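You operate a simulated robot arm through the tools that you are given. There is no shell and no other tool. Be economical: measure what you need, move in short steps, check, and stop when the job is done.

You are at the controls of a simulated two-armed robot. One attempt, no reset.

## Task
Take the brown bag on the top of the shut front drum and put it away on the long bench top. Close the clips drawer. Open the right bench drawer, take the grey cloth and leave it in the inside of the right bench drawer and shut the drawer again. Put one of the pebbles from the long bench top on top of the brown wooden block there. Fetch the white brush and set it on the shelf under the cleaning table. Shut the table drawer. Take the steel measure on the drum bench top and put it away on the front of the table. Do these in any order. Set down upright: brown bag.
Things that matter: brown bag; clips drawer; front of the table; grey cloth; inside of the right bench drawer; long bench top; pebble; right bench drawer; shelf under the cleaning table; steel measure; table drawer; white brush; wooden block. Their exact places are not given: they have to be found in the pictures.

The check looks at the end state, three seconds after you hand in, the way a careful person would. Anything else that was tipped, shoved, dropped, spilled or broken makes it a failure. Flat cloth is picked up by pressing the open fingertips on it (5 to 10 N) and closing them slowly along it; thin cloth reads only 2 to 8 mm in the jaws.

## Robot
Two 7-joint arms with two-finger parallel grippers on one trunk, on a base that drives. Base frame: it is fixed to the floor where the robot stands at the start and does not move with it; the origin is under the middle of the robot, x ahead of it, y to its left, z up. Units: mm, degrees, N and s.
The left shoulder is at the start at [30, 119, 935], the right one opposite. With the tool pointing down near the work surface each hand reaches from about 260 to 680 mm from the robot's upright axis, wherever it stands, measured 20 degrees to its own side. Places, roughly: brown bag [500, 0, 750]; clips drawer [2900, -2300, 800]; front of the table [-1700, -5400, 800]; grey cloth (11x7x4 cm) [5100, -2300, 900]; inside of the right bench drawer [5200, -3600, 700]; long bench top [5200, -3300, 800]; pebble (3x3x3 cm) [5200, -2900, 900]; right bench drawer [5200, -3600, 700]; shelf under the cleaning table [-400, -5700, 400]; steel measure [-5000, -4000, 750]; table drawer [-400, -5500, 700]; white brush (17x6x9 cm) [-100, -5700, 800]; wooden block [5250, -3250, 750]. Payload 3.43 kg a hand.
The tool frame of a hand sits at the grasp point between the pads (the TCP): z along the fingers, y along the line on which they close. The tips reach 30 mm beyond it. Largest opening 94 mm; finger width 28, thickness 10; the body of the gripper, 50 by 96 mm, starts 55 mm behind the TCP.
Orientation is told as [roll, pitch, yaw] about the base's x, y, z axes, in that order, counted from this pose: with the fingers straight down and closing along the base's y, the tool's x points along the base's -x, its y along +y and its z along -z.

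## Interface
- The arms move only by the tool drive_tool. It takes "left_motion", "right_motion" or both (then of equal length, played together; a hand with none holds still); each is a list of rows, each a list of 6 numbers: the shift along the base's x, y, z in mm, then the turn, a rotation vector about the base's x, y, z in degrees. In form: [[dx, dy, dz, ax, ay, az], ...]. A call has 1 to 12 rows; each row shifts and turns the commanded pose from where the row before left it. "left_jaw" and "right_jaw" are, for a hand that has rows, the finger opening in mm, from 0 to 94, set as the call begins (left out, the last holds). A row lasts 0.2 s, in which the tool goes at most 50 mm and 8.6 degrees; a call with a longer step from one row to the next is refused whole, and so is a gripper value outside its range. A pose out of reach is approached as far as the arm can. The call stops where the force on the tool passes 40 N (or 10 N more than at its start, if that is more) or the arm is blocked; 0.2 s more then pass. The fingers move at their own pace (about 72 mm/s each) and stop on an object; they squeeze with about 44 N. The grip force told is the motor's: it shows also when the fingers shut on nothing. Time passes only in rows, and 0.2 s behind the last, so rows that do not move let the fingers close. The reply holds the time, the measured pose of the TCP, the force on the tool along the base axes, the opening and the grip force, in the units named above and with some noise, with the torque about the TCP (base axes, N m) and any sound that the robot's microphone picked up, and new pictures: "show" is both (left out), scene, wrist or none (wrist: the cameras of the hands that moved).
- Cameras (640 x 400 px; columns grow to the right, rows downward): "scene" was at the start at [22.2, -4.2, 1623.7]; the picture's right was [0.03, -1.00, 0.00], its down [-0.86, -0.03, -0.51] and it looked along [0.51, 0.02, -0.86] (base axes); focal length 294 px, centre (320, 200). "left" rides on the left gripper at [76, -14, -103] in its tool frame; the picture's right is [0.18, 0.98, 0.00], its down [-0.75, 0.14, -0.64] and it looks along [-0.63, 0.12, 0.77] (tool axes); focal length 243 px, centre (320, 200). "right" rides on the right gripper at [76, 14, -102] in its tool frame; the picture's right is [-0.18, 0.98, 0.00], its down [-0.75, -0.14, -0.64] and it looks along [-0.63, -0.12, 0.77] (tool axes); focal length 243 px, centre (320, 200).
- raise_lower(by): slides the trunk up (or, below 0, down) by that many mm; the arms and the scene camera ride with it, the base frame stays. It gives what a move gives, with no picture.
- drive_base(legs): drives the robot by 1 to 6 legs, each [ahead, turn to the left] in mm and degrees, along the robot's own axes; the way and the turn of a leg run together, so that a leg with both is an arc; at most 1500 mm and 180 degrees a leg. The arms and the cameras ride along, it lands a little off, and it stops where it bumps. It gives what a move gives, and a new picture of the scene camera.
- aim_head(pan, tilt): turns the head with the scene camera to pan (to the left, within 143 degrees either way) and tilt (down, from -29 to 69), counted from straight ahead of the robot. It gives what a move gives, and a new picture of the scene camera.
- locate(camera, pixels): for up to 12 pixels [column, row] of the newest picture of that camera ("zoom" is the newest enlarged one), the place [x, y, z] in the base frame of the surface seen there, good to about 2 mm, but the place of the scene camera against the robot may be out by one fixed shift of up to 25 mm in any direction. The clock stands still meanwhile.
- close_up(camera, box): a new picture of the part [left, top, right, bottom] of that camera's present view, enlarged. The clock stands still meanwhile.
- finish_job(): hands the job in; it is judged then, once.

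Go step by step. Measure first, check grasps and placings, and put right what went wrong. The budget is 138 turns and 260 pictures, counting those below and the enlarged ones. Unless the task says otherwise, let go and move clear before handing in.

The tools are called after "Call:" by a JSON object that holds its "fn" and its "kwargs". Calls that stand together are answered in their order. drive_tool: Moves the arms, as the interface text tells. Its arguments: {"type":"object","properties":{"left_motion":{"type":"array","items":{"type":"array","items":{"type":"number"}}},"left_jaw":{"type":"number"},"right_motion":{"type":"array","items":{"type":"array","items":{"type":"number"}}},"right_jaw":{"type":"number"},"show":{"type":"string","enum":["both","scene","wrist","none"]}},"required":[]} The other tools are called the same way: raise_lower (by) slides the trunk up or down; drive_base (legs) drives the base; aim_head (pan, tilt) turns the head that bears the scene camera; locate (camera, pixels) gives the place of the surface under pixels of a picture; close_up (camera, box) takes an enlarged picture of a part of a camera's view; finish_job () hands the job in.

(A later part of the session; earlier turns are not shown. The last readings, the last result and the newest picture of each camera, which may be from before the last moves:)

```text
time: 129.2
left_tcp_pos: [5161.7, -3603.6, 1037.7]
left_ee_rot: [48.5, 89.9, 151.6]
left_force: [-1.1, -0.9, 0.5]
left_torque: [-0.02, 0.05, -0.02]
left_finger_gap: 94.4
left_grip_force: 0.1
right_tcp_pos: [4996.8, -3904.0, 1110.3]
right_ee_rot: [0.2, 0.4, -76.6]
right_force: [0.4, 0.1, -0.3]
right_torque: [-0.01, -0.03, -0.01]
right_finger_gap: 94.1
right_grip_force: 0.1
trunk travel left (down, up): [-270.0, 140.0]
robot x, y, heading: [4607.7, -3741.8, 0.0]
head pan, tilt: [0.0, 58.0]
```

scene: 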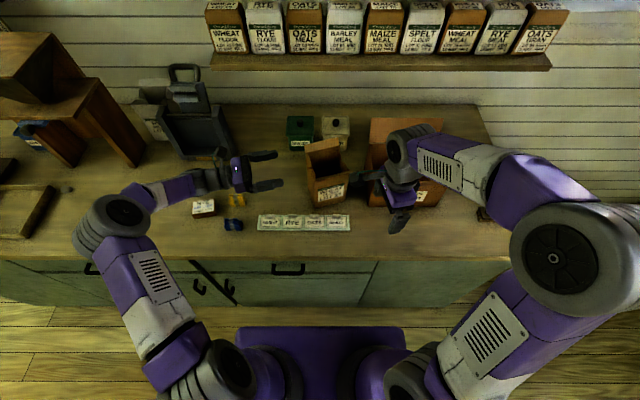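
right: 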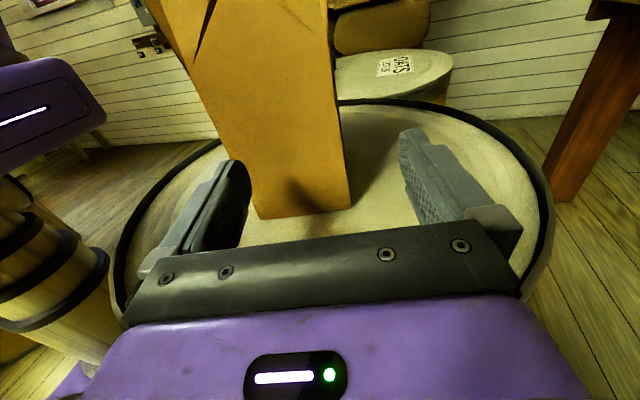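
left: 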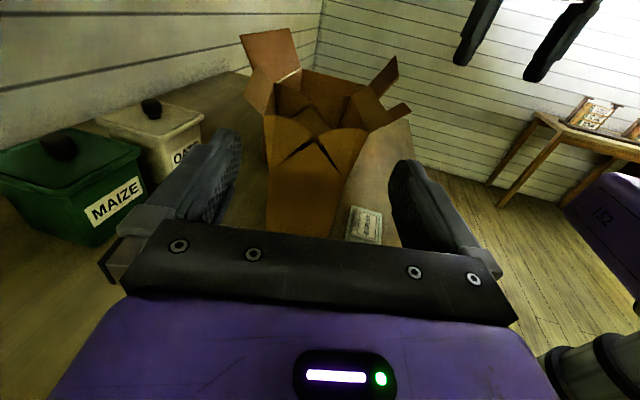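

The bag stands upright on the bench, hand clear. Next: turn the left hand down again and tuck it, then back away and shift left for the pebble.

Call:
{"fn": "drive_tool", "kwargs": {"left_motion": [[-14, 4, 4, 7.95, 1.97, 0], [-14, 4, 4, 7.95, 1.97, 0], [-14, 4, 4, 7.95, 1.97, 0], [-14, 4, 4, 7.95, 1.97, 0], [-14, 4, 4, 7.95, 1.97, 0], [-14, 4, 4, 7.95, 1.97, 0], [-14, 4, 4, 7.95, 1.97, 0], [-14, 4, 4, 7.95, 1.97, 0], [-14, 4, 4, 7.95, 1.97, 0], [-14, 4, 4, 7.95, 1.97, 0], [-14, 4, 4, 7.95, 1.97, 0]], "show": "none"}}

Call:
{"fn": "drive_tool", "kwargs": {"left_motion": [[0, 0, 0, 0, 0, -8.6], [0, 0, 0, 0, 0, -8.6], [0, 0, 0, 0, 0, -8.6], [0, 0, 0, 0, 0, -8.6], [0, 0, 0, 0, 0, -8.6], [0, 0, 0, 0, 0, -8.6], [0, 0, 0, 0, 0, -8.6], [0, 0, 0, 0, 0, -8.6], [0, 0, 0, 0, 0, -8.6], [0, 0, 0, 0, 0, -8.6], [0, 0, 0, 0, 0, -8.6], [0, 0, 0, 0, 0, -8.6]], "right_motion": [[0, 0, 0, 0, 0, 6.4], [0, 0, 0, 0, 0, 6.4], [0, 0, 0, 0, 0, 6.4], [0, 0, 0, 0, 0, 6.4], [0, 0, 0, 0, 0, 6.4], [0, 0, 0, 0, 0, 6.4], [0, 0, 0, 0, 0, 6.4], [0, 0, 0, 0, 0, 6.4], [0, 0, 0, 0, 0, 6.4], [0, 0, 0, 0, 0, 6.4], [0, 0, 0, 0, 0, 6.4], [0, 0, 0, 0, 0, 6.4]], "show": "scene"}}

Call:
{"fn": "drive_base", "kwargs": {"legs": [[-400, 0], [0, 90], [350, 0], [0, -90]]}}

```text
time: 131.6
left_tcp_pos: [5006.1, -3561.1, 1084.3]
left_ee_rot: [0.7, -0.3, 104.2]
left_force: [-0.2, -0.2, -0.3]
left_torque: [-0.01, 0.01, 0.02]
left_finger_gap: 94.0
left_grip_force: 0.1
right_tcp_pos: [4996.4, -3904.5, 1110.3]
right_ee_rot: [0.1, 0.2, -76.7]
right_force: [0.4, -0.5, 0.8]
right_torque: [0.02, 0.04, 0.0]
right_finger_gap: 94.1
right_grip_force: 0.0
trunk travel left (down, up): [-270.0, 140.0]
robot x, y, heading: [4602.6, -3741.9, 0.1]
head pan, tilt: [0.0, 58.0]
```

```text
time: 134.2
left_tcp_pos: [5006.3, -3560.7, 1083.7]
left_ee_rot: [0.8, -0.2, 0.8]
left_force: [0.4, 0.5, 0.0]
left_torque: [-0.02, -0.02, 0.0]
left_finger_gap: 93.9
left_grip_force: 0.0
right_tcp_pos: [4996.6, -3903.8, 1109.6]
right_ee_rot: [0.2, 0.3, 0.2]
right_force: [0.3, 0.2, -0.5]
right_torque: [0.02, -0.01, 0.0]
right_finger_gap: 93.9
right_grip_force: 0.1
trunk travel left (down, up): [-270.0, 140.0]
robot x, y, heading: [4605.4, -3744.7, 0.2]
head pan, tilt: [0.0, 58.0]
```

scene: 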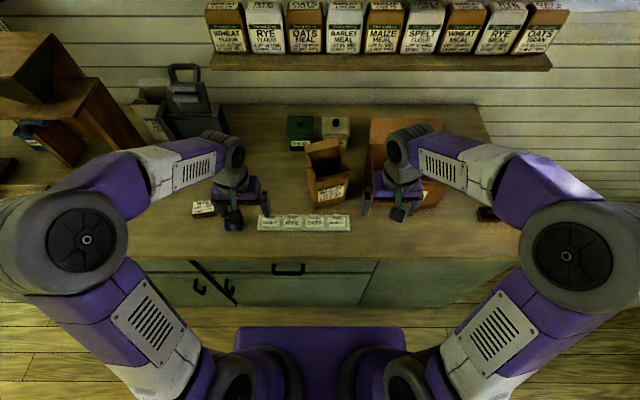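

```text
time: 146.5
left_tcp_pos: [4574.4, -3194.1, 1084.1]
left_ee_rot: [0.8, -0.1, 2.3]
left_force: [0.1, 0.0, -0.8]
left_torque: [0.04, 0.03, 0.01]
left_finger_gap: 94.0
left_grip_force: 0.0
right_tcp_pos: [4574.8, -3537.2, 1109.5]
right_ee_rot: [0.0, 0.4, 1.7]
right_force: [0.2, -0.1, 0.3]
right_torque: [-0.01, -0.01, 0.04]
right_finger_gap: 94.1
right_grip_force: 0.0
trunk travel left (down, up): [-270.0, 140.0]
robot x, y, heading: [4177.6, -3392.9, 1.8]
head pan, tilt: [0.0, 58.0]
```

scene: 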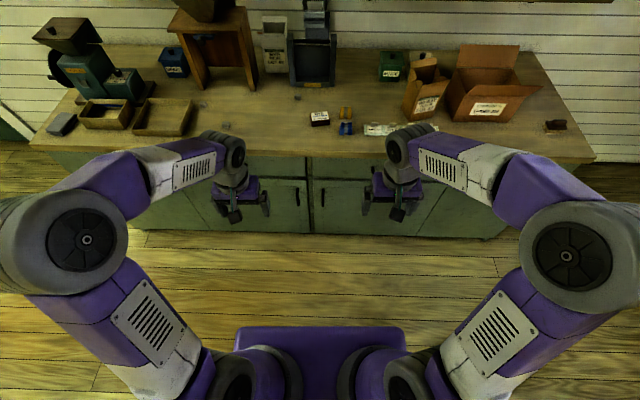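

I'll approach to about (4640,-3255), where the left hand can reach both the front pebble and the block.

Call:
{"fn": "drive_base", "kwargs": {"legs": [[0, 15], [480, 0], [0, -17]]}}

Call:
{"fn": "locate", "kwargs": {"camera": "scene", "pixels": [[320, 200]]}}

```text
time: 151.3
left_tcp_pos: [5061.7, -3067.0, 1084.6]
left_ee_rot: [0.9, -0.3, 0.1]
left_force: [0.0, -0.4, 0.0]
left_torque: [0.02, 0.0, -0.01]
left_finger_gap: 94.1
left_grip_force: 0.1
right_tcp_pos: [5046.3, -3409.7, 1110.4]
right_ee_rot: [0.1, 0.4, -0.6]
right_force: [0.1, -0.4, -0.1]
right_torque: [0.02, -0.02, 0.02]
right_finger_gap: 94.0
right_grip_force: 0.0
trunk travel left (down, up): [-270.0, 140.0]
robot x, y, heading: [4656.0, -3247.9, -0.9]
head pan, tilt: [0.0, 58.0]
```

scene: 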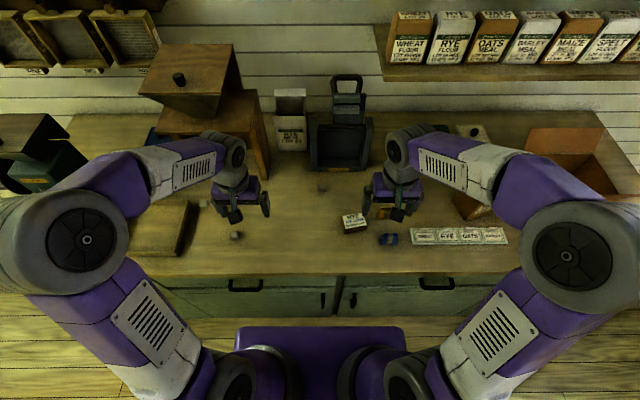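

```text
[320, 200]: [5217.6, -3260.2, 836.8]
```

Pebble at (237,235), block at (354,222). Getting a wrist view for exact places.

Call:
{"fn": "drive_tool", "kwargs": {"left_motion": [[0, 0, 0, 0, 0, 0]], "right_motion": [[0, 0, 0, 0, 0, 0]], "show": "wrist"}}

Call:
{"fn": "locate", "kwargs": {"camera": "scene", "pixels": [[237, 234], [237, 238], [354, 219], [345, 228], [364, 224], [343, 216], [388, 238], [321, 187]]}}

```text
time: 151.7
left_tcp_pos: [5061.6, -3066.9, 1084.2]
left_ee_rot: [0.7, -0.1, 0.0]
left_force: [-0.3, 0.7, 0.3]
left_torque: [-0.01, -0.02, -0.03]
left_finger_gap: 94.0
left_grip_force: 0.2
right_tcp_pos: [5047.3, -3408.9, 1110.2]
right_ee_rot: [0.2, 0.4, -0.6]
right_force: [-0.3, 0.2, 0.2]
right_torque: [0.02, 0.0, -0.03]
right_finger_gap: 94.3
right_grip_force: 0.0
trunk travel left (down, up): [-270.0, 140.0]
robot x, y, heading: [4658.8, -3243.6, -0.8]
head pan, tilt: [0.0, 58.0]
```

right: 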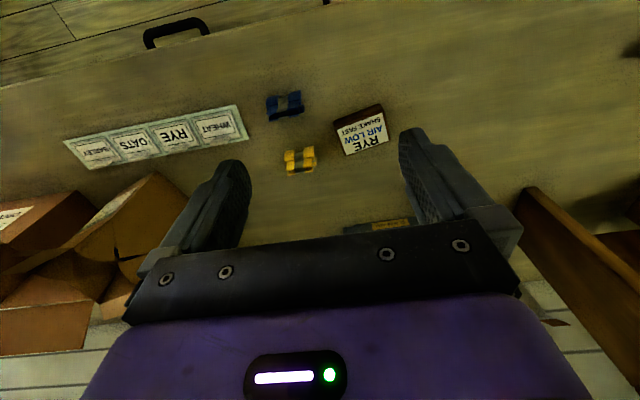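
left: 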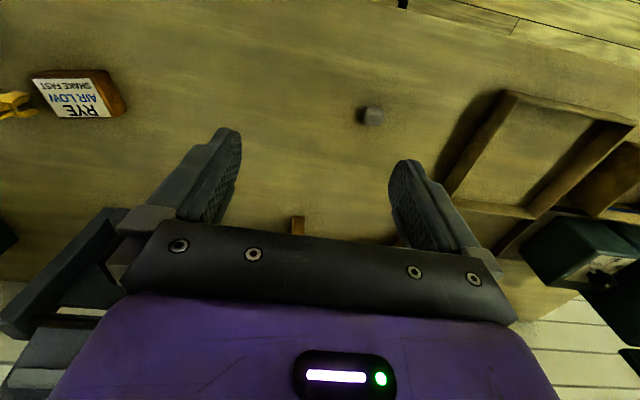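

```text
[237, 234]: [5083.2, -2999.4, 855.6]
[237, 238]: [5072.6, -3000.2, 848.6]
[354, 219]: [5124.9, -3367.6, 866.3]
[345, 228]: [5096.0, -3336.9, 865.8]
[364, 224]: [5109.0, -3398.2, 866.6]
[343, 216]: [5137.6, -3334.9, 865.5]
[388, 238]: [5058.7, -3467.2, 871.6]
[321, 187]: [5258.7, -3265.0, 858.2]
```

Measuring pebble (371,117) and block corners with the wrist cameras.

Call:
{"fn": "locate", "kwargs": {"camera": "left", "pixels": [[371, 117], [366, 112], [378, 112], [377, 122], [45, 83], [110, 85], [110, 115], [60, 117], [371, 135]]}}

Call:
{"fn": "locate", "kwargs": {"camera": "right", "pixels": [[336, 125], [383, 113], [390, 142], [346, 154], [360, 132], [315, 155]]}}

Call:
{"fn": "close_up", "kwargs": {"camera": "left", "box": [320, 80, 440, 155]}}

```text
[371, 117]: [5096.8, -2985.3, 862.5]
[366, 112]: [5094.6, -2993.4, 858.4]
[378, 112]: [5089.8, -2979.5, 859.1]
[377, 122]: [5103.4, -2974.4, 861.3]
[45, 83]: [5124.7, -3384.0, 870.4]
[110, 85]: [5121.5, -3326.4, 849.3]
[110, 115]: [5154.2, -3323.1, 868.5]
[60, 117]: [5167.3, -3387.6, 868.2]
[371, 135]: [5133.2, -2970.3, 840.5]
```

```text
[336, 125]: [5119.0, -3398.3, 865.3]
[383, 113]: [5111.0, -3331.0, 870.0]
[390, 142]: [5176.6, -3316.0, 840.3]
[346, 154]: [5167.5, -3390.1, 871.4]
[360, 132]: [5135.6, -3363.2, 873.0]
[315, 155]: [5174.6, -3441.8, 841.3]
```

```text
5.33 times, centred on (380, 118) of left
```

zoom: 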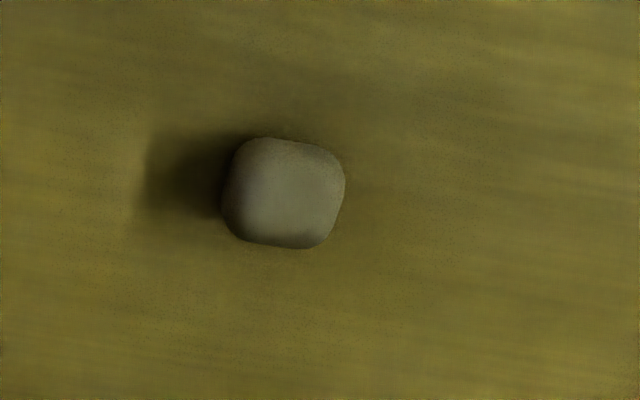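

Pebble centre (5097,-2985), top 863; block top centre (5140,-3361,870). Moving over the pebble and down.

Call:
{"fn": "drive_tool", "kwargs": {"left_motion": [[12, 27, -20, 0, 0, 0], [12, 27, -40, 0, 0, 0], [11.4, 28, -40, 0, 0, 0], [0, 0, -40, 0, 0, 0], [0, 0, -30, 0, 0, 0], [0, 0, 0, 0, 0, 0]], "left_jaw": 64, "show": "wrist"}}

```text
refused: row 3 steps farther than a row can; nothing moved
```

Call:
{"fn": "drive_tool", "kwargs": {"left_motion": [[9, 20, -20, 0, 0, 0], [9, 20, -35, 0, 0, 0], [9, 21, -35, 0, 0, 0], [8.4, 21, -35, 0, 0, 0], [0, 0, -45, 0, 0, 0], [0, 0, 0, 0, 0, 0]], "left_jaw": 64, "show": "wrist"}}

```text
time: 153.1
left_tcp_pos: [5097.6, -2984.1, 911.6]
left_ee_rot: [0.8, -0.3, 0.1]
left_force: [0.4, -0.5, -0.5]
left_torque: [0.02, -0.04, 0.04]
left_finger_gap: 63.9
left_grip_force: 0.1
right_tcp_pos: [5046.1, -3408.9, 1109.6]
right_ee_rot: [0.1, 0.3, -0.6]
right_force: [0.5, -0.5, -1.2]
right_torque: [0.0, -0.04, -0.01]
right_finger_gap: 94.2
right_grip_force: 0.1
trunk travel left (down, up): [-270.0, 140.0]
robot x, y, heading: [4657.5, -3247.8, -0.7]
head pan, tilt: [0.0, 58.0]
```

left: 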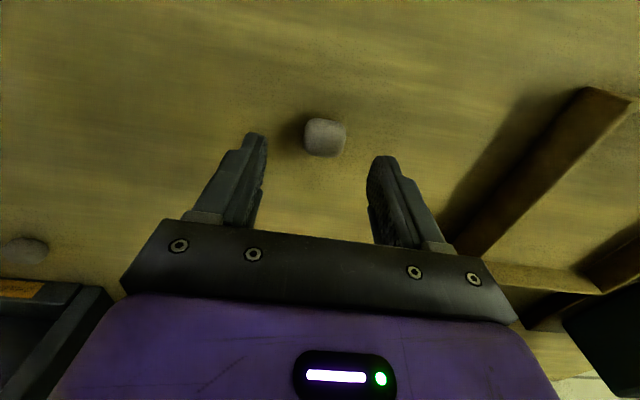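

Centred in y; checking x precisely.

Call:
{"fn": "locate", "kwargs": {"camera": "left", "pixels": [[325, 130], [310, 130], [340, 130], [325, 120], [325, 148], [325, 155]]}}

```text
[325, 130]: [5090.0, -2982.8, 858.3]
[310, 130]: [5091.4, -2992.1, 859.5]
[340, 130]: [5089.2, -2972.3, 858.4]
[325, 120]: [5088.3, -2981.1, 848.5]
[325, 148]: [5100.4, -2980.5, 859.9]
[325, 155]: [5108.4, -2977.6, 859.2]
```

Aligned. Down and close.

Call:
{"fn": "drive_tool", "kwargs": {"left_motion": [[0, 1, -20, 0, 0, 0], [0, 0, -18, 0, 0, 0], [0, 0, 0, 0, 0, 0]], "show": "none"}}

Call:
{"fn": "drive_tool", "kwargs": {"left_motion": [[0, 0, 0, 0, 0, 0], [0, 0, 0, 0, 0, 0], [0, 0, 0, 0, 0, 0]], "left_jaw": 0, "show": "none"}}

Call:
{"fn": "drive_tool", "kwargs": {"left_motion": [[0, 0, 20, 0, 0, 0], [0, 0, 30, 0, 0, 0], [0, 0, 30, 0, 0, 0], [0, -20, 10, 0, 0, 0]], "show": "wrist"}}

```text
time: 153.9
left_tcp_pos: [5098.1, -2983.9, 874.0]
left_ee_rot: [0.8, -0.1, 0.1]
left_force: [0.8, -0.1, -0.3]
left_torque: [0.0, -0.01, 0.03]
left_finger_gap: 63.9
left_grip_force: 0.0
right_tcp_pos: [5046.7, -3409.5, 1110.1]
right_ee_rot: [0.2, 0.4, -0.6]
right_force: [0.3, -0.6, -0.3]
right_torque: [-0.02, 0.03, 0.01]
right_finger_gap: 93.9
right_grip_force: 0.1
trunk travel left (down, up): [-270.0, 140.0]
robot x, y, heading: [4660.4, -3246.0, -0.6]
head pan, tilt: [0.0, 58.0]
```

```text
time: 154.7
left_tcp_pos: [5099.1, -2983.2, 874.1]
left_ee_rot: [0.7, -0.2, 0.1]
left_force: [-0.1, 0.7, 0.5]
left_torque: [0.01, -0.01, 0.0]
left_finger_gap: 28.1
left_grip_force: 43.7
right_tcp_pos: [5047.4, -3409.6, 1109.6]
right_ee_rot: [0.1, 0.4, -0.6]
right_force: [0.1, 1.2, 0.3]
right_torque: [0.0, 0.03, 0.01]
right_finger_gap: 94.0
right_grip_force: 0.1
trunk travel left (down, up): [-270.0, 140.0]
robot x, y, heading: [4661.1, -3246.4, -0.6]
head pan, tilt: [0.0, 58.0]
```

```text
time: 155.7
left_tcp_pos: [5097.1, -3006.3, 967.2]
left_ee_rot: [0.8, -0.2, 0.1]
left_force: [-1.0, 0.1, -2.6]
left_torque: [0.02, 0.0, 0.01]
left_finger_gap: 28.1
left_grip_force: 44.1
right_tcp_pos: [5046.7, -3409.6, 1109.8]
right_ee_rot: [0.2, 0.4, -0.6]
right_force: [-0.2, 0.0, 0.4]
right_torque: [-0.01, -0.01, -0.01]
right_finger_gap: 94.2
right_grip_force: 0.0
trunk travel left (down, up): [-270.0, 140.0]
robot x, y, heading: [4660.3, -3245.7, -0.6]
head pan, tilt: [0.0, 58.0]
```

left: 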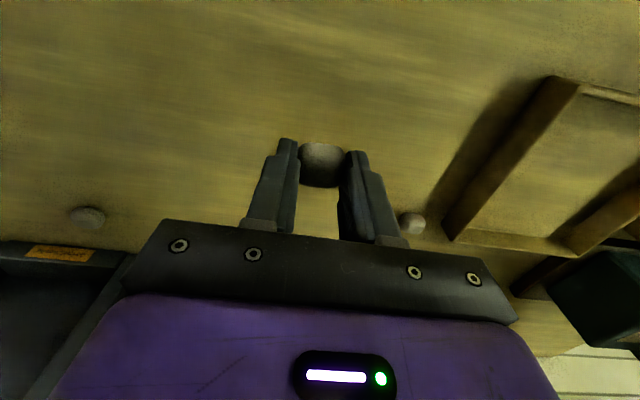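

Pebble held at 28 mm. Moving the right hand out of the way and carrying the pebble over the block.

Call:
{"fn": "drive_tool", "kwargs": {"right_motion": [[0, -40, 0, 0, 0, 0], [0, -40, 0, 0, 0, 0], [0, -40, 0, 0, 0, 0], [0, -40, 0, 0, 0, 0], [0, -40, 0, 0, 0, 0], [-10, -30, 0, 0, 0, 0], [-10, 0, 0, 0, 0, 0], [0, 0, 0, 0, 0, 0], [0, 0, 0, 0, 0, 0], [0, 0, 0, 0, 0, 0]], "left_motion": [[0, 0, 0, 0, 0, 0], [4.8, -39.4, 0, 0, 0, 0], [4.8, -39.4, 0, 0, 0, 0], [4.8, -39.4, 0, 0, 0, 0], [4.8, -39.4, 0, 0, 0, 0], [4.8, -39.4, 0, 0, 0, 0], [4.8, -39.4, 0, 0, 0, 0], [4.8, -39.4, 0, 0, 0, 0], [4.8, -39.4, 0, 0, 0, 0], [4.6, -39.6, 0, 0, 0, 0]]}}

```text
time: 157.9
left_tcp_pos: [5144.2, -3360.4, 963.6]
left_ee_rot: [0.8, -0.1, 0.2]
left_force: [0.5, 0.2, -1.0]
left_torque: [0.01, 0.03, 0.0]
left_finger_gap: 27.9
left_grip_force: 43.8
right_tcp_pos: [5028.9, -3639.3, 1108.8]
right_ee_rot: [0.2, 0.4, -0.7]
right_force: [0.0, -0.2, -0.3]
right_torque: [0.0, 0.01, 0.01]
right_finger_gap: 94.1
right_grip_force: 0.0
trunk travel left (down, up): [-270.0, 140.0]
robot x, y, heading: [4661.2, -3244.9, -0.6]
head pan, tilt: [0.0, 58.0]
```

scene: 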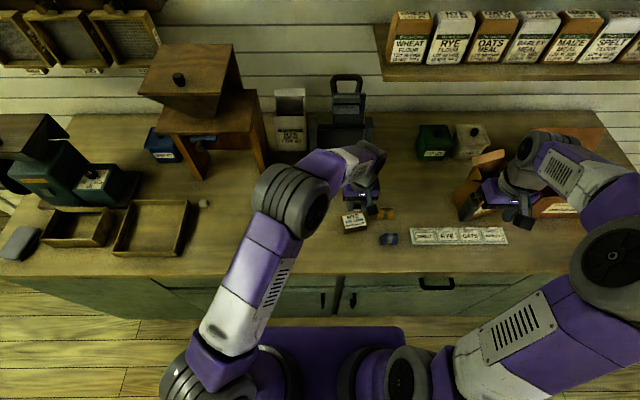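
right: 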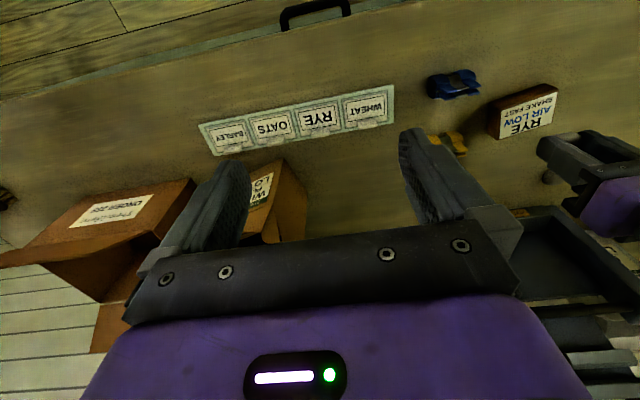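
left: 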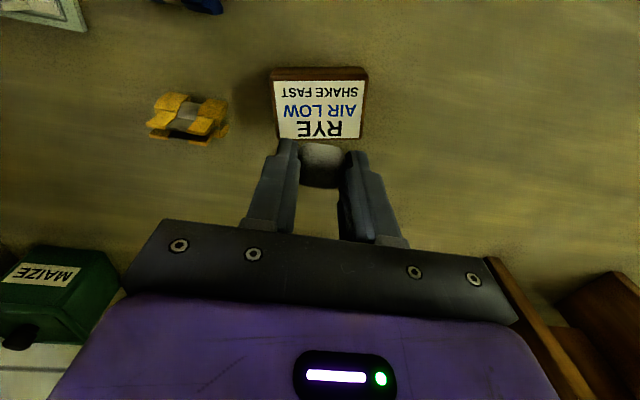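

Re-measuring the block from the left wrist camera.

Call:
{"fn": "locate", "kwargs": {"camera": "left", "pixels": [[276, 82], [365, 82], [278, 136], [360, 136], [320, 100], [320, 110]]}}

```text
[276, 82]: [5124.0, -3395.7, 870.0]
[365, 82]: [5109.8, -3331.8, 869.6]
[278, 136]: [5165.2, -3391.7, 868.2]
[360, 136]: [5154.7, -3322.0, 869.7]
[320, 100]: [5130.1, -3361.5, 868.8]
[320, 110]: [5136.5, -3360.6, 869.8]
```

Block centre (5138,-3360), top 869.5. Shifting 5 mm and lowering to contact.

Call:
{"fn": "drive_tool", "kwargs": {"left_motion": [[-5, 0, -25, 0, 0, 0], [0, 0, -25, 0, 0, 0], [0, 0, -6, 0, 0, 0], [0, 0, -1.5, 0, 0, 0], [0, 0, -1.5, 0, 0, 0], [0, 0, 0, 0, 0, 0]], "show": "wrist"}}

```text
time: 159.3
left_tcp_pos: [5134.9, -3358.8, 905.9]
left_ee_rot: [0.9, -0.3, 0.0]
left_force: [0.5, 0.2, 0.1]
left_torque: [0.0, 0.0, 0.0]
left_finger_gap: 27.9
left_grip_force: 44.8
right_tcp_pos: [5029.4, -3638.5, 1108.5]
right_ee_rot: [0.1, 0.4, -0.6]
right_force: [0.4, 0.5, 0.5]
right_torque: [0.01, 0.03, 0.02]
right_finger_gap: 93.8
right_grip_force: 0.1
trunk travel left (down, up): [-270.0, 140.0]
robot x, y, heading: [4661.0, -3246.5, -0.8]
head pan, tilt: [0.0, 58.0]
```

left: 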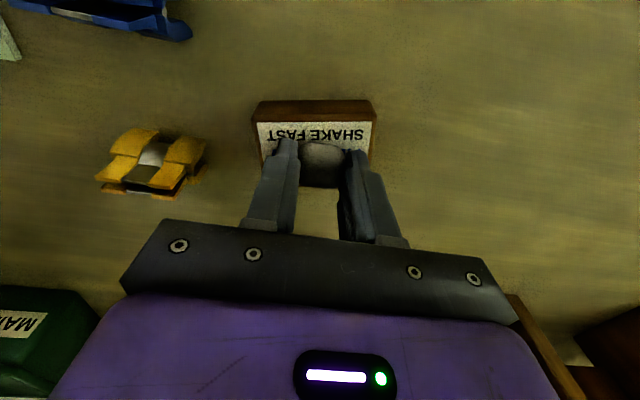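

Not yet touching at 905.9; creeping down 1 mm a row until contact.

Call:
{"fn": "drive_tool", "kwargs": {"left_motion": [[0, 0, -1, 0, 0, 0], [0, 0, -1, 0, 0, 0], [0, 0, -1, 0, 0, 0], [0, 0, 0, 0, 0, 0]], "show": "none"}}

```text
time: 160.3
left_tcp_pos: [5134.7, -3357.3, 903.3]
left_ee_rot: [0.9, -0.1, 0.0]
left_force: [0.1, 0.5, -0.4]
left_torque: [0.0, 0.01, 0.0]
left_finger_gap: 27.6
left_grip_force: 43.6
right_tcp_pos: [5030.1, -3639.1, 1108.3]
right_ee_rot: [0.2, 0.4, -0.6]
right_force: [-0.2, 0.0, -0.7]
right_torque: [-0.01, 0.0, 0.06]
right_finger_gap: 94.1
right_grip_force: 0.1
trunk travel left (down, up): [-270.0, 140.0]
robot x, y, heading: [4663.6, -3248.5, -0.5]
head pan, tilt: [0.0, 58.0]
```

Call:
{"fn": "drive_tool", "kwargs": {"left_motion": [[0, 0, -1, 0, 0, 0], [0, 0, -1, 0, 0, 0], [0, 0, 0, 0, 0, 0]], "show": "none"}}

```text
time: 161.1
left_tcp_pos: [5135.9, -3358.5, 902.9]
left_ee_rot: [0.7, -0.4, 0.1]
left_force: [-1.5, 2.5, 16.7]
left_torque: [0.1, 0.02, 0.0]
left_finger_gap: 27.6
left_grip_force: 44.0
right_tcp_pos: [5028.9, -3638.4, 1110.2]
right_ee_rot: [0.1, 0.4, -0.6]
right_force: [0.4, -0.5, -0.3]
right_torque: [-0.02, -0.01, -0.02]
right_finger_gap: 93.9
right_grip_force: 0.0
trunk travel left (down, up): [-270.0, 140.0]
robot x, y, heading: [4663.1, -3248.6, -0.4]
head pan, tilt: [0.0, 58.0]
```

Contact at 17 N. Easing, opening a little, and rising straight up.

Call:
{"fn": "drive_tool", "kwargs": {"left_motion": [[0, 0, 1.5, 0, 0, 0], [0, 0, 0, 0, 0, 0], [0, 0, 0, 0, 0, 0]], "left_jaw": 46, "show": "none"}}

Call:
{"fn": "drive_tool", "kwargs": {"left_motion": [[0, 0, 10, 0, 0, 0], [0, 0, 30, 0, 0, 0], [0, 0, 40, 0, 0, 0], [0, 0, 40, 0, 0, 0], [0, 0, 40, 0, 0, 0]], "show": "wrist"}}

```text
time: 161.9
left_tcp_pos: [5135.4, -3358.2, 902.9]
left_ee_rot: [0.7, -0.1, 0.1]
left_force: [-0.1, 0.7, -0.4]
left_torque: [0.03, 0.01, -0.01]
left_finger_gap: 46.1
left_grip_force: 0.0
right_tcp_pos: [5028.8, -3638.8, 1109.6]
right_ee_rot: [0.1, 0.3, -0.7]
right_force: [-0.2, 0.0, 0.3]
right_torque: [0.0, 0.0, 0.02]
right_finger_gap: 93.9
right_grip_force: 0.1
trunk travel left (down, up): [-270.0, 140.0]
robot x, y, heading: [4658.0, -3247.8, -0.6]
head pan, tilt: [0.0, 58.0]
```

```text
time: 163.1
left_tcp_pos: [5136.2, -3358.5, 1064.1]
left_ee_rot: [0.8, -0.2, 0.1]
left_force: [-0.1, 0.8, 0.0]
left_torque: [0.01, -0.05, -0.02]
left_finger_gap: 46.2
left_grip_force: 0.0
right_tcp_pos: [5028.6, -3638.7, 1110.1]
right_ee_rot: [0.2, 0.3, -0.7]
right_force: [0.4, 0.2, -0.2]
right_torque: [0.02, 0.0, -0.01]
right_finger_gap: 94.0
right_grip_force: 0.1
trunk travel left (down, up): [-270.0, 140.0]
robot x, y, heading: [4660.2, -3248.3, -0.6]
head pan, tilt: [0.0, 58.0]
```

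left: 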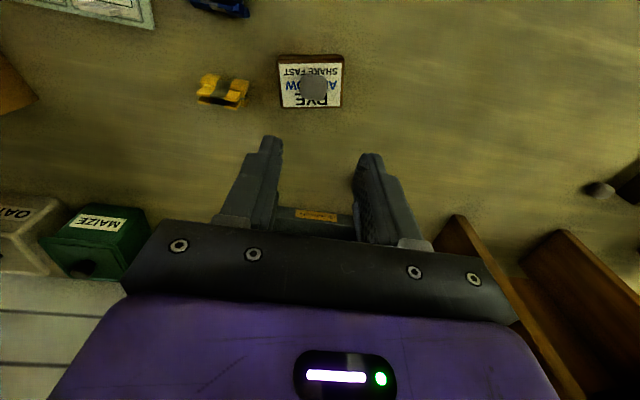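

The pebble sits on the block. Now bring the hands back to their carrying places, back off and go left to the cloth.

Call:
{"fn": "drive_tool", "kwargs": {"left_motion": [[-12, 37, 3, 0, 0, 0], [-12, 37, 3, 0, 0, 0], [-12, 37, 3, 0, 0, 0], [-12, 37, 3, 0, 0, 0], [-12, 37, 3, 0, 0, 0], [-12, 37, 3, 0, 0, 0], [-12, 37, 3, 0, 0, 0], [0, 30, 0, 0, 0, 0]], "right_motion": [[0, 0, 0, 0, 0, 0], [0, 0, 0, 0, 0, 0], [0, 30, 0, 0, 0, 0], [0, 30, 0, 0, 0, 0], [0, 30, 0, 0, 0, 0], [0, 30, 0, 0, 0, 0], [0, 30, 0, 0, 0, 0], [0, 30, 0, 0, 0, 0]], "left_jaw": 94, "show": "none"}}

Call:
{"fn": "drive_base", "kwargs": {"legs": [[-420, 0], [0, 90], [700, 0], [0, -90]]}}

```text
time: 164.9
left_tcp_pos: [5051.3, -3068.0, 1086.2]
left_ee_rot: [0.6, -0.2, 0.1]
left_force: [-0.5, -1.0, -0.5]
left_torque: [0.02, 0.03, 0.01]
left_finger_gap: 94.2
left_grip_force: 0.1
right_tcp_pos: [5029.5, -3460.6, 1109.1]
right_ee_rot: [0.1, 0.3, -0.7]
right_force: [0.2, -1.0, 0.5]
right_torque: [0.01, 0.0, -0.04]
right_finger_gap: 94.0
right_grip_force: 0.1
trunk travel left (down, up): [-270.0, 140.0]
robot x, y, heading: [4658.6, -3246.6, -0.5]
head pan, tilt: [0.0, 58.0]
```

```text
time: 178.6
left_tcp_pos: [4562.3, -2350.0, 1086.2]
left_ee_rot: [0.7, -0.2, 5.1]
left_force: [-0.3, 0.0, -1.1]
left_torque: [-0.01, -0.05, 0.0]
left_finger_gap: 94.1
left_grip_force: 0.0
right_tcp_pos: [4575.3, -2744.4, 1108.3]
right_ee_rot: [0.1, 0.4, 4.5]
right_force: [0.1, -0.2, 0.2]
right_torque: [-0.04, 0.0, 0.0]
right_finger_gap: 94.0
right_grip_force: 0.1
trunk travel left (down, up): [-270.0, 140.0]
robot x, y, heading: [4186.0, -2564.3, 4.6]
head pan, tilt: [0.0, 58.0]
```

scene: 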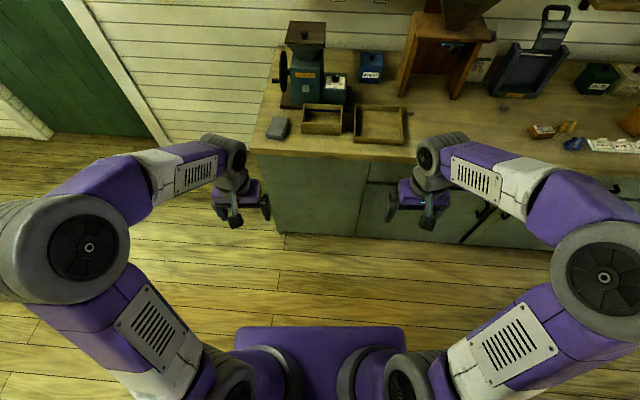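

Straighten and approach the bench's left end.

Call:
{"fn": "drive_base", "kwargs": {"legs": [[0, -4], [440, 0]]}}

Call:
{"fn": "drive_tool", "kwargs": {"left_motion": [[0, 0, 0, 0, 0, 0]], "show": "wrist"}}

```text
time: 181.8
left_tcp_pos: [5010.3, -2371.5, 1086.5]
left_ee_rot: [0.9, -0.2, 1.5]
left_force: [0.3, 0.4, -0.1]
left_torque: [0.02, 0.03, -0.01]
left_finger_gap: 93.9
left_grip_force: 0.1
right_tcp_pos: [4997.2, -2762.5, 1107.6]
right_ee_rot: [0.0, 0.4, 0.7]
right_force: [-0.2, -0.4, 1.0]
right_torque: [-0.03, 0.02, 0.0]
right_finger_gap: 94.0
right_grip_force: 0.1
trunk travel left (down, up): [-270.0, 140.0]
robot x, y, heading: [4621.5, -2555.8, 0.6]
head pan, tilt: [0.0, 58.0]
```

scene: 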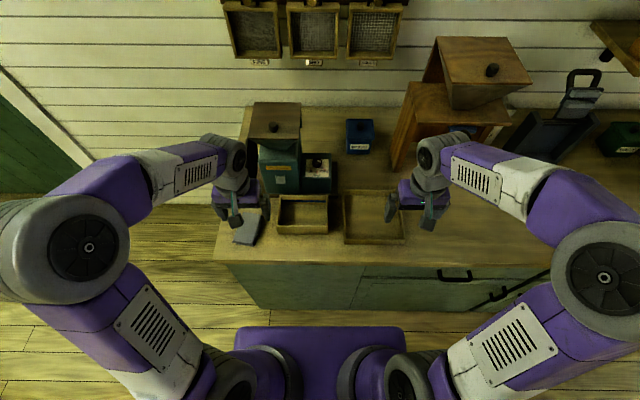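

```text
time: 182.2
left_tcp_pos: [5009.5, -2370.8, 1085.1]
left_ee_rot: [0.7, -0.3, 1.5]
left_force: [1.1, 0.6, 0.3]
left_torque: [-0.01, -0.03, -0.01]
left_finger_gap: 94.2
left_grip_force: 0.0
right_tcp_pos: [4996.8, -2763.6, 1109.4]
right_ee_rot: [0.1, 0.4, 0.7]
right_force: [0.0, -0.2, 0.2]
right_torque: [-0.02, -0.01, 0.02]
right_finger_gap: 94.0
right_grip_force: 0.1
trunk travel left (down, up): [-270.0, 140.0]
robot x, y, heading: [4621.7, -2555.1, 1.2]
head pan, tilt: [0.0, 58.0]
```

left: 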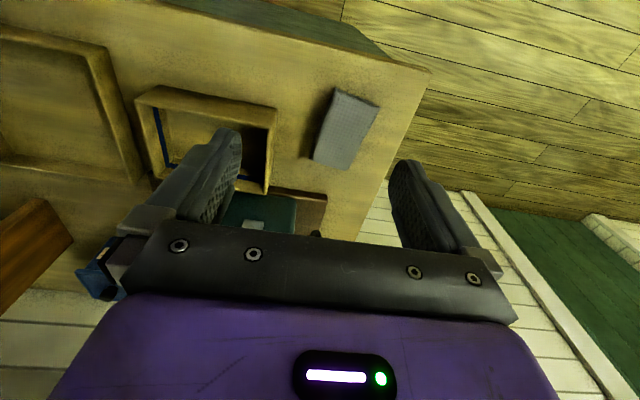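

The cloth lies at (345,128) in the wrist view. Measuring it.

Call:
{"fn": "locate", "kwargs": {"camera": "left", "pixels": [[341, 92], [376, 104], [349, 166], [315, 157], [345, 128], [330, 125], [362, 130], [390, 150], [272, 150], [330, 188]]}}

Call:
{"fn": "close_up", "kwargs": {"camera": "left", "box": [260, 60, 420, 210]}}

```text
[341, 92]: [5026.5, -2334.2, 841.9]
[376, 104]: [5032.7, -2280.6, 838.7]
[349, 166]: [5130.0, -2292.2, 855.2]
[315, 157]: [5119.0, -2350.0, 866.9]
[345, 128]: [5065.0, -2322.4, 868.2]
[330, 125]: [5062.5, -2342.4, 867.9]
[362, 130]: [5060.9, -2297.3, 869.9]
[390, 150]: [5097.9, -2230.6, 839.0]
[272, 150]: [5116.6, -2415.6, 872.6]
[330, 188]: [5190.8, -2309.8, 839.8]
```

```text
2.67 times, centred on (340, 135) of left
```

zoom: 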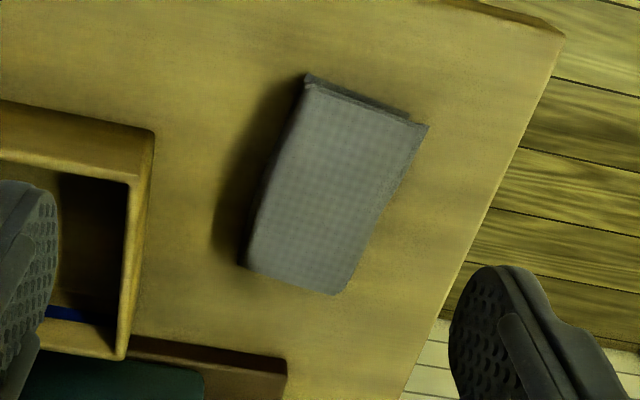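

The cloth is a folded pad, ~62 mm wide, top z 868, centre (5076,-2315), turned −10°. I'll grip it across its width.

Call:
{"fn": "drive_tool", "kwargs": {"left_motion": [[13, 11, -20, 0, 0, -6], [13, 11, -35, 0, 0, -5.5], [13, 11, -35, 0, 0, 0], [13, 11, -35, 0, 0, 0], [13.5, 11, -35, 0, 0, 0], [0, 0, 0, 0, 0, 0]], "left_jaw": 94, "show": "wrist"}}

Call:
{"fn": "locate", "kwargs": {"camera": "left", "pixels": [[280, 150], [300, 150], [320, 150], [340, 150], [360, 150], [320, 110], [320, 90]]}}

```text
time: 183.6
left_tcp_pos: [5075.7, -2316.5, 923.6]
left_ee_rot: [0.8, -0.2, -10.1]
left_force: [-0.5, -0.3, 0.3]
left_torque: [-0.01, 0.0, -0.03]
left_finger_gap: 94.0
left_grip_force: 0.0
right_tcp_pos: [4996.7, -2763.9, 1107.6]
right_ee_rot: [0.1, 0.3, 0.7]
right_force: [0.0, -0.3, -0.6]
right_torque: [-0.01, 0.02, 0.0]
right_finger_gap: 94.0
right_grip_force: 0.1
trunk travel left (down, up): [-270.0, 140.0]
robot x, y, heading: [4620.0, -2560.8, 0.7]
head pan, tilt: [0.0, 58.0]
```

left: 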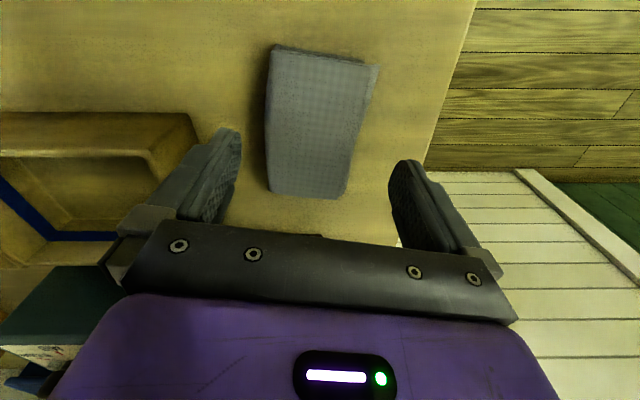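

```text
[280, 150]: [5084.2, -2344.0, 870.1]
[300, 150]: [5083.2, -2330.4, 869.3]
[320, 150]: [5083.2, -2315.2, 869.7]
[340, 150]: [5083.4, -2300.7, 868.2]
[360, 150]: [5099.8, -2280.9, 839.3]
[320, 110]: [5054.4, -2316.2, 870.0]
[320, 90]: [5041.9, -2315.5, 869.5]
```

Well aligned. Lowering to 873 and closing.

Call:
{"fn": "drive_tool", "kwargs": {"left_motion": [[0, -2, -25, 0, 0, 0], [0, 0, -25, 0, 0, 0], [0, 0, 0, 0, 0, 0]], "show": "none"}}

Call:
{"fn": "drive_tool", "kwargs": {"left_motion": [[0, 0, 0, 0, 0, 0], [0, 0, 0, 0, 0, 0], [0, 0, 0, 0, 0, 0], [0, 0, 0, 0, 0, 0]], "left_jaw": 0, "show": "wrist"}}

```text
time: 184.4
left_tcp_pos: [5074.7, -2318.8, 876.0]
left_ee_rot: [0.7, -0.2, -10.0]
left_force: [0.0, 0.4, 0.0]
left_torque: [0.02, -0.02, 0.02]
left_finger_gap: 94.2
left_grip_force: 0.1
right_tcp_pos: [4996.2, -2762.8, 1108.6]
right_ee_rot: [0.1, 0.5, 0.7]
right_force: [0.0, 0.0, -0.4]
right_torque: [0.02, 0.04, 0.0]
right_finger_gap: 94.2
right_grip_force: 0.2
trunk travel left (down, up): [-270.0, 140.0]
robot x, y, heading: [4625.1, -2558.6, 0.9]
head pan, tilt: [0.0, 58.0]
```

```text
time: 185.4
left_tcp_pos: [5075.8, -2317.6, 874.7]
left_ee_rot: [0.8, -0.3, -10.1]
left_force: [1.1, -0.9, 11.1]
left_torque: [0.4, 0.01, 0.07]
left_finger_gap: 68.9
left_grip_force: 44.1
right_tcp_pos: [4996.9, -2762.7, 1109.7]
right_ee_rot: [0.0, 0.2, 0.6]
right_force: [-0.1, -0.9, 0.1]
right_torque: [0.0, 0.01, 0.0]
right_finger_gap: 94.0
right_grip_force: 0.2
trunk travel left (down, up): [-270.0, 140.0]
robot x, y, heading: [4624.2, -2558.3, 1.0]
head pan, tilt: [0.0, 58.0]
```

left: 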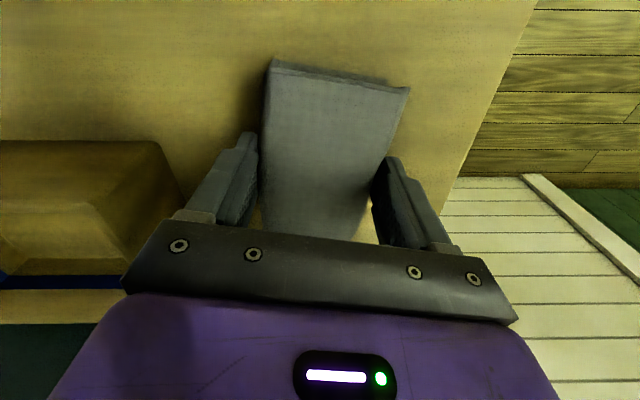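

Gripped at 69 mm. Lifting and drawing back.

Call:
{"fn": "drive_tool", "kwargs": {"left_motion": [[0, 0, 15, 0, 0, 0], [0, 0, 35, 0, 0, 0], [0, 0, 40, 0, 0, 0], [0, 0, 40, 0, 0, 0], [-20, -15, 40, 0, 0, 0], [-20, -15, 30, 0, 0, 0], [-20, -15, 10, 0, 0, 0]]}}

```text
time: 187.0
left_tcp_pos: [5015.4, -2359.8, 1087.2]
left_ee_rot: [0.8, -0.2, -10.0]
left_force: [-0.1, -0.9, 0.0]
left_torque: [-0.01, -0.02, 0.0]
left_finger_gap: 68.7
left_grip_force: 44.1
right_tcp_pos: [4996.2, -2763.7, 1109.0]
right_ee_rot: [0.1, 0.3, 0.7]
right_force: [0.0, 1.1, -0.5]
right_torque: [0.03, -0.02, -0.01]
right_finger_gap: 93.9
right_grip_force: 0.1
trunk travel left (down, up): [-270.0, 140.0]
robot x, y, heading: [4622.8, -2555.9, 0.9]
head pan, tilt: [0.0, 58.0]
```

scene: 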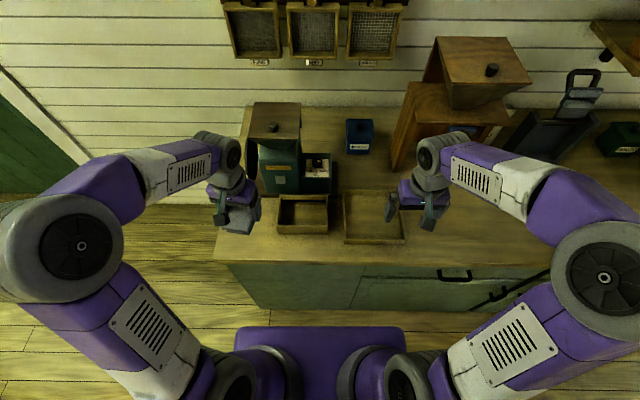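
left: 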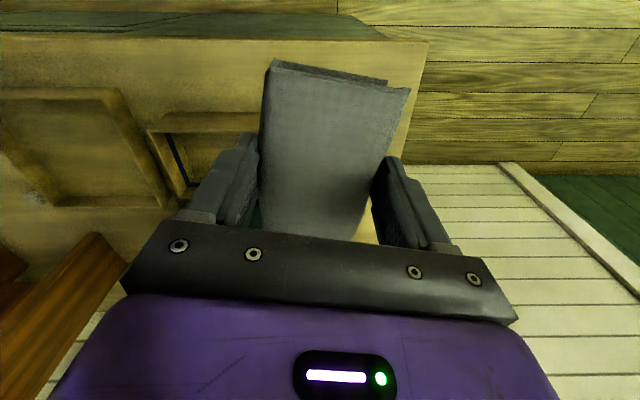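

The cloth is held. Now drive back and right to stand before the right bench drawer (handle ≈ y −3640, z 712).

Call:
{"fn": "drive_base", "kwargs": {"legs": [[-430, 0], [0, -91], [930, 0], [0, 90]]}}

```text
time: 201.8
left_tcp_pos: [4585.2, -3341.3, 1087.8]
left_ee_rot: [0.8, -0.3, -13.0]
left_force: [0.1, -0.1, 0.3]
left_torque: [0.0, 0.0, -0.01]
left_finger_gap: 66.7
left_grip_force: 43.8
right_tcp_pos: [4547.0, -3744.7, 1108.8]
right_ee_rot: [0.2, 0.4, -2.2]
right_force: [0.6, -0.1, -0.8]
right_torque: [0.05, -0.01, 0.0]
right_finger_gap: 94.0
right_grip_force: 0.0
trunk travel left (down, up): [-270.0, 140.0]
robot x, y, heading: [4184.9, -3516.9, -2.2]
head pan, tilt: [0.0, 58.0]
```

scene: 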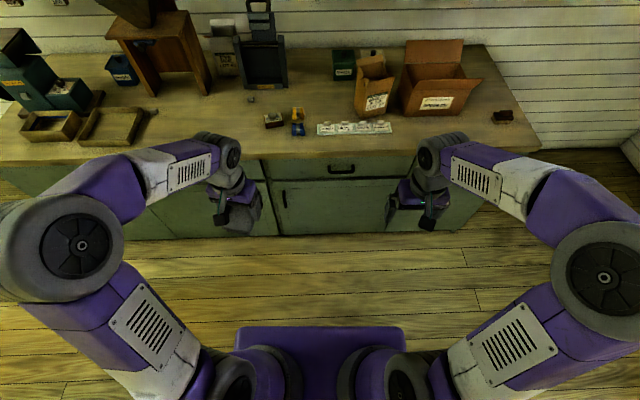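

I'll square up the heading, lower the trunk 100 mm, and turn the right hand to point forward with jaws closing vertically.

Call:
{"fn": "drive_base", "kwargs": {"legs": [[0, 2]]}}

Call:
{"fn": "raise_lower", "kwargs": {"by": -100}}

Call:
{"fn": "drive_tool", "kwargs": {"right_motion": [[0, 0, -10, 0, -8.2, 0], [0, 0, -15, 0, -8.2, 0], [0, 0, -15, 0, -8.2, 0], [0, 0, -15, 0, -8.2, 0], [0, 5, -15, 0, -8.2, 0], [0, 5, -15, 0, -8.2, 0], [0, 5, -15, 0, -8.2, 0], [0, 5, -15, 0, -8.2, 0], [0, 5, -15, 0, -8.2, 0], [0, 5, -15, 0, -8.2, 0], [0, 5, -15, 0, -8, 0]], "show": "none"}}

Call:
{"fn": "drive_tool", "kwargs": {"right_motion": [[5, 5, -12, -8.2, 0, 0], [5, 5, -12, -8.2, 0, 0], [5, 5, -12, -8.2, 0, 0], [5, 5, -12, -8.2, 0, 0], [5, 5, -12, -8.2, 0, 0], [5, 5, -12, -8.2, 0, 0], [5, 5, -12, -8.2, 0, 0], [5, 5, -12, -8.2, 0, 0], [5, 5, -12, -8.2, 0, 0], [5, 5, -12, -8.2, 0, 0], [5, 5, -12, -8, 0, 0]]}}

```text
time: 202.6
left_tcp_pos: [4579.4, -3328.1, 1086.9]
left_ee_rot: [0.9, -0.1, -11.0]
left_force: [0.7, 0.1, 0.5]
left_torque: [-0.02, -0.05, 0.02]
left_finger_gap: 66.8
left_grip_force: 43.8
right_tcp_pos: [4555.4, -3730.6, 1108.7]
right_ee_rot: [0.0, 0.4, -0.2]
right_force: [0.2, 0.3, 0.6]
right_torque: [-0.01, 0.02, -0.01]
right_finger_gap: 93.9
right_grip_force: 0.0
trunk travel left (down, up): [-270.0, 140.0]
robot x, y, heading: [4187.4, -3518.8, 0.0]
head pan, tilt: [0.0, 58.0]
```

scene: 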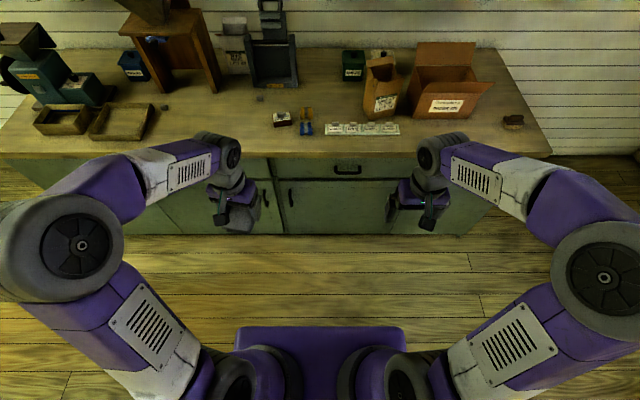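

```text
time: 203.9
left_tcp_pos: [4580.9, -3328.1, 986.9]
left_ee_rot: [0.9, -0.3, -11.1]
left_force: [0.1, -0.2, -1.2]
left_torque: [0.04, -0.01, -0.01]
left_finger_gap: 67.1
left_grip_force: 43.8
right_tcp_pos: [4555.0, -3730.3, 1007.9]
right_ee_rot: [0.1, 0.4, -0.2]
right_force: [0.2, 0.6, -0.1]
right_torque: [-0.02, 0.03, 0.0]
right_finger_gap: 93.9
right_grip_force: 0.0
trunk travel left (down, up): [-170.0, 240.0]
robot x, y, heading: [4184.8, -3519.0, -0.1]
head pan, tilt: [0.0, 58.0]
```

```text
time: 206.3
left_tcp_pos: [4580.8, -3327.2, 986.6]
left_ee_rot: [0.7, -0.1, -11.1]
left_force: [-0.3, -0.1, -1.0]
left_torque: [-0.03, 0.0, -0.01]
left_finger_gap: 66.6
left_grip_force: 44.0
right_tcp_pos: [4632.9, -3739.8, 909.2]
right_ee_rot: [-0.8, -75.0, 7.7]
right_force: [-0.9, 1.0, 0.4]
right_torque: [0.02, 0.02, -0.05]
right_finger_gap: 94.0
right_grip_force: 0.0
right hand out of reach, approached as far as the arm can: row 5, 6, 7, 8, 9, 10, 11
trunk travel left (down, up): [-170.0, 240.0]
robot x, y, heading: [4182.5, -3516.7, 0.0]
head pan, tilt: [0.0, 58.0]
```

```text
time: 208.7
left_tcp_pos: [4579.7, -3328.9, 986.6]
left_ee_rot: [0.8, -0.3, -11.0]
left_force: [0.9, -0.1, -0.9]
left_torque: [0.04, 0.0, 0.0]
left_finger_gap: 67.2
left_grip_force: 44.1
right_tcp_pos: [4655.1, -3933.8, 941.7]
right_ee_rot: [-83.3, 1.8, 76.4]
right_force: [-0.2, 0.7, 0.1]
right_torque: [-0.01, 0.02, 0.01]
right_finger_gap: 94.1
right_grip_force: 0.1
right hand out of reach, approached as far as the arm can: row 1, 2, 3, 4, 5, 6, 7, 8, 9, 10, 11
trunk travel left (down, up): [-170.0, 240.0]
robot x, y, heading: [4180.6, -3518.5, 0.0]
head pan, tilt: [0.0, 58.0]
```

scene: 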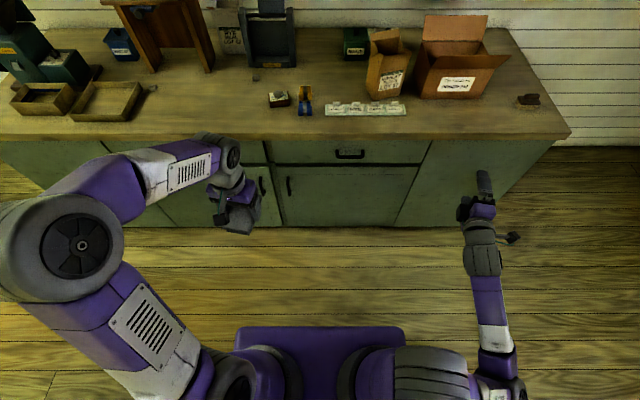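
right: 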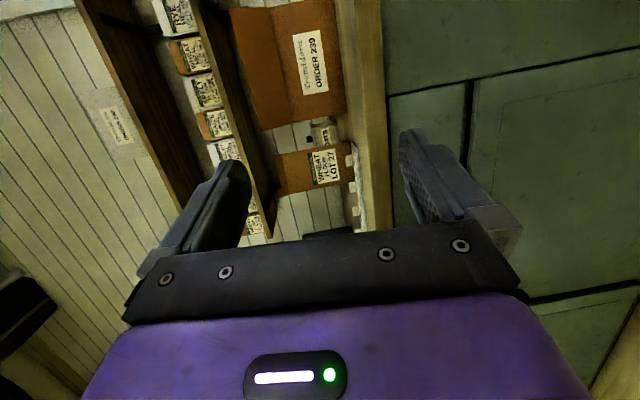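

The hand points roughly forward but hit its limits because it is too close to the body. I'll extend the command by 150 mm in x and see.

Call:
{"fn": "drive_tool", "kwargs": {"right_motion": [[40, 0, 0, 0, 0, 0], [40, 0, 0, 0, 0, 0], [40, 0, 0, 0, 0, 0], [30, 0, 0, 0, 0, 0], [0, 0, 0, 0, 0, 0], [0, 0, 0, 0, 0, 0]], "show": "scene"}}

```text
time: 210.1
left_tcp_pos: [4580.0, -3326.9, 987.8]
left_ee_rot: [0.8, -0.2, -10.9]
left_force: [-0.2, -0.1, -1.3]
left_torque: [0.04, -0.03, 0.0]
left_finger_gap: 66.8
left_grip_force: 44.0
right_tcp_pos: [4801.9, -3959.5, 955.2]
right_ee_rot: [-83.5, 1.7, 76.0]
right_force: [0.3, 0.3, -0.7]
right_torque: [0.06, 0.02, -0.04]
right_finger_gap: 93.9
right_grip_force: 0.2
right hand out of reach, approached as far as the arm can: row 1, 2, 3
trunk travel left (down, up): [-170.0, 240.0]
robot x, y, heading: [4184.7, -3517.6, -0.2]
head pan, tilt: [0.0, 58.0]
```

scene: 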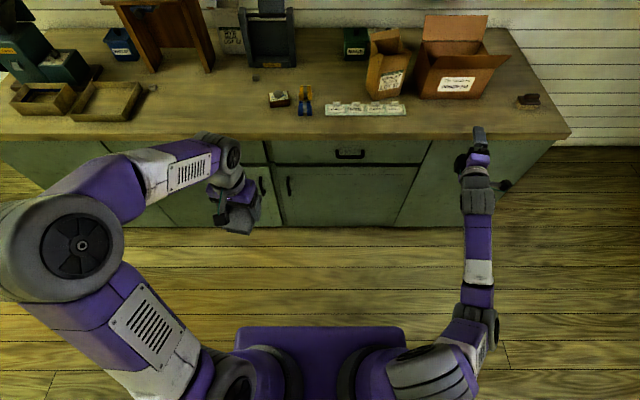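

The command follows from the reached pose. Now I'll swing it to y −3645 and down to z 712 while straightening the direction.

Call:
{"fn": "drive_tool", "kwargs": {"right_motion": [[0, 31, -24, 0, -0.7, 1.35], [0, 31, -24, 0, -0.7, 1.35], [0, 31, -24, 0, -0.7, 1.35], [0, 31, -24, 0, -0.7, 1.35], [0, 31, -24, 0, -0.7, 1.35], [0, 31, -24, 0, -0.7, 1.35], [0, 31, -24, 0, -0.7, 1.35], [0, 31, -24, 0, -0.7, 1.35], [0, 31, -24, 0, -0.7, 1.35], [0, 31, -24, 0, -0.7, 1.35], [0, 0, 0, 0, 0, 0]]}}

```text
time: 212.5
left_tcp_pos: [4578.5, -3327.2, 986.4]
left_ee_rot: [0.8, -0.1, -11.0]
left_force: [0.1, 0.8, -1.1]
left_torque: [-0.04, -0.04, -0.02]
left_finger_gap: 66.9
left_grip_force: 44.4
right_tcp_pos: [4826.7, -3902.2, 833.4]
right_ee_rot: [-90.2, 0.8, 89.9]
right_force: [-0.3, 0.5, 0.7]
right_torque: [0.0, -0.02, 0.02]
right_finger_gap: 94.2
right_grip_force: 0.2
right hand out of reach, approached as far as the arm can: row 1, 2, 3, 4, 5, 6, 7, 8, 9, 10
trunk travel left (down, up): [-170.0, 240.0]
robot x, y, heading: [4184.3, -3518.3, -0.5]
head pan, tilt: [0.0, 58.0]
```

scene: 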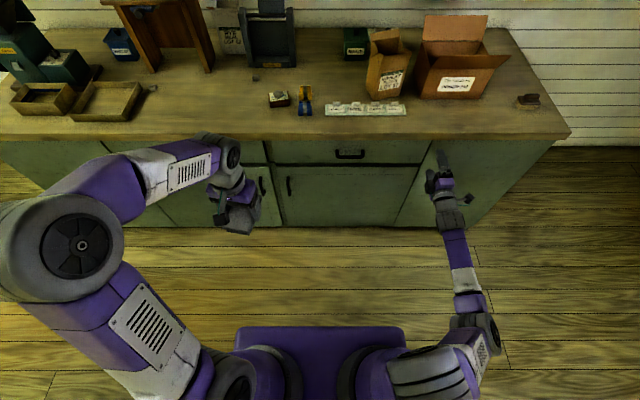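
right: 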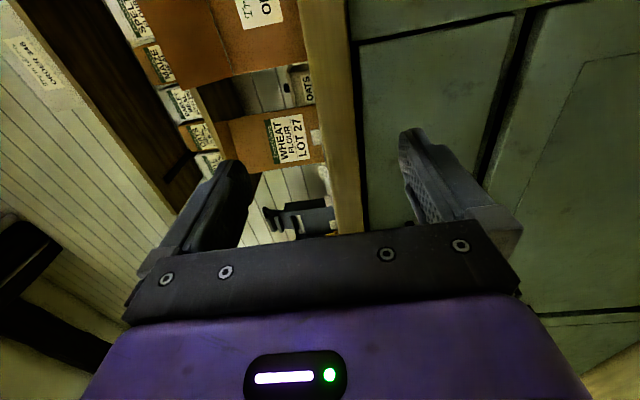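

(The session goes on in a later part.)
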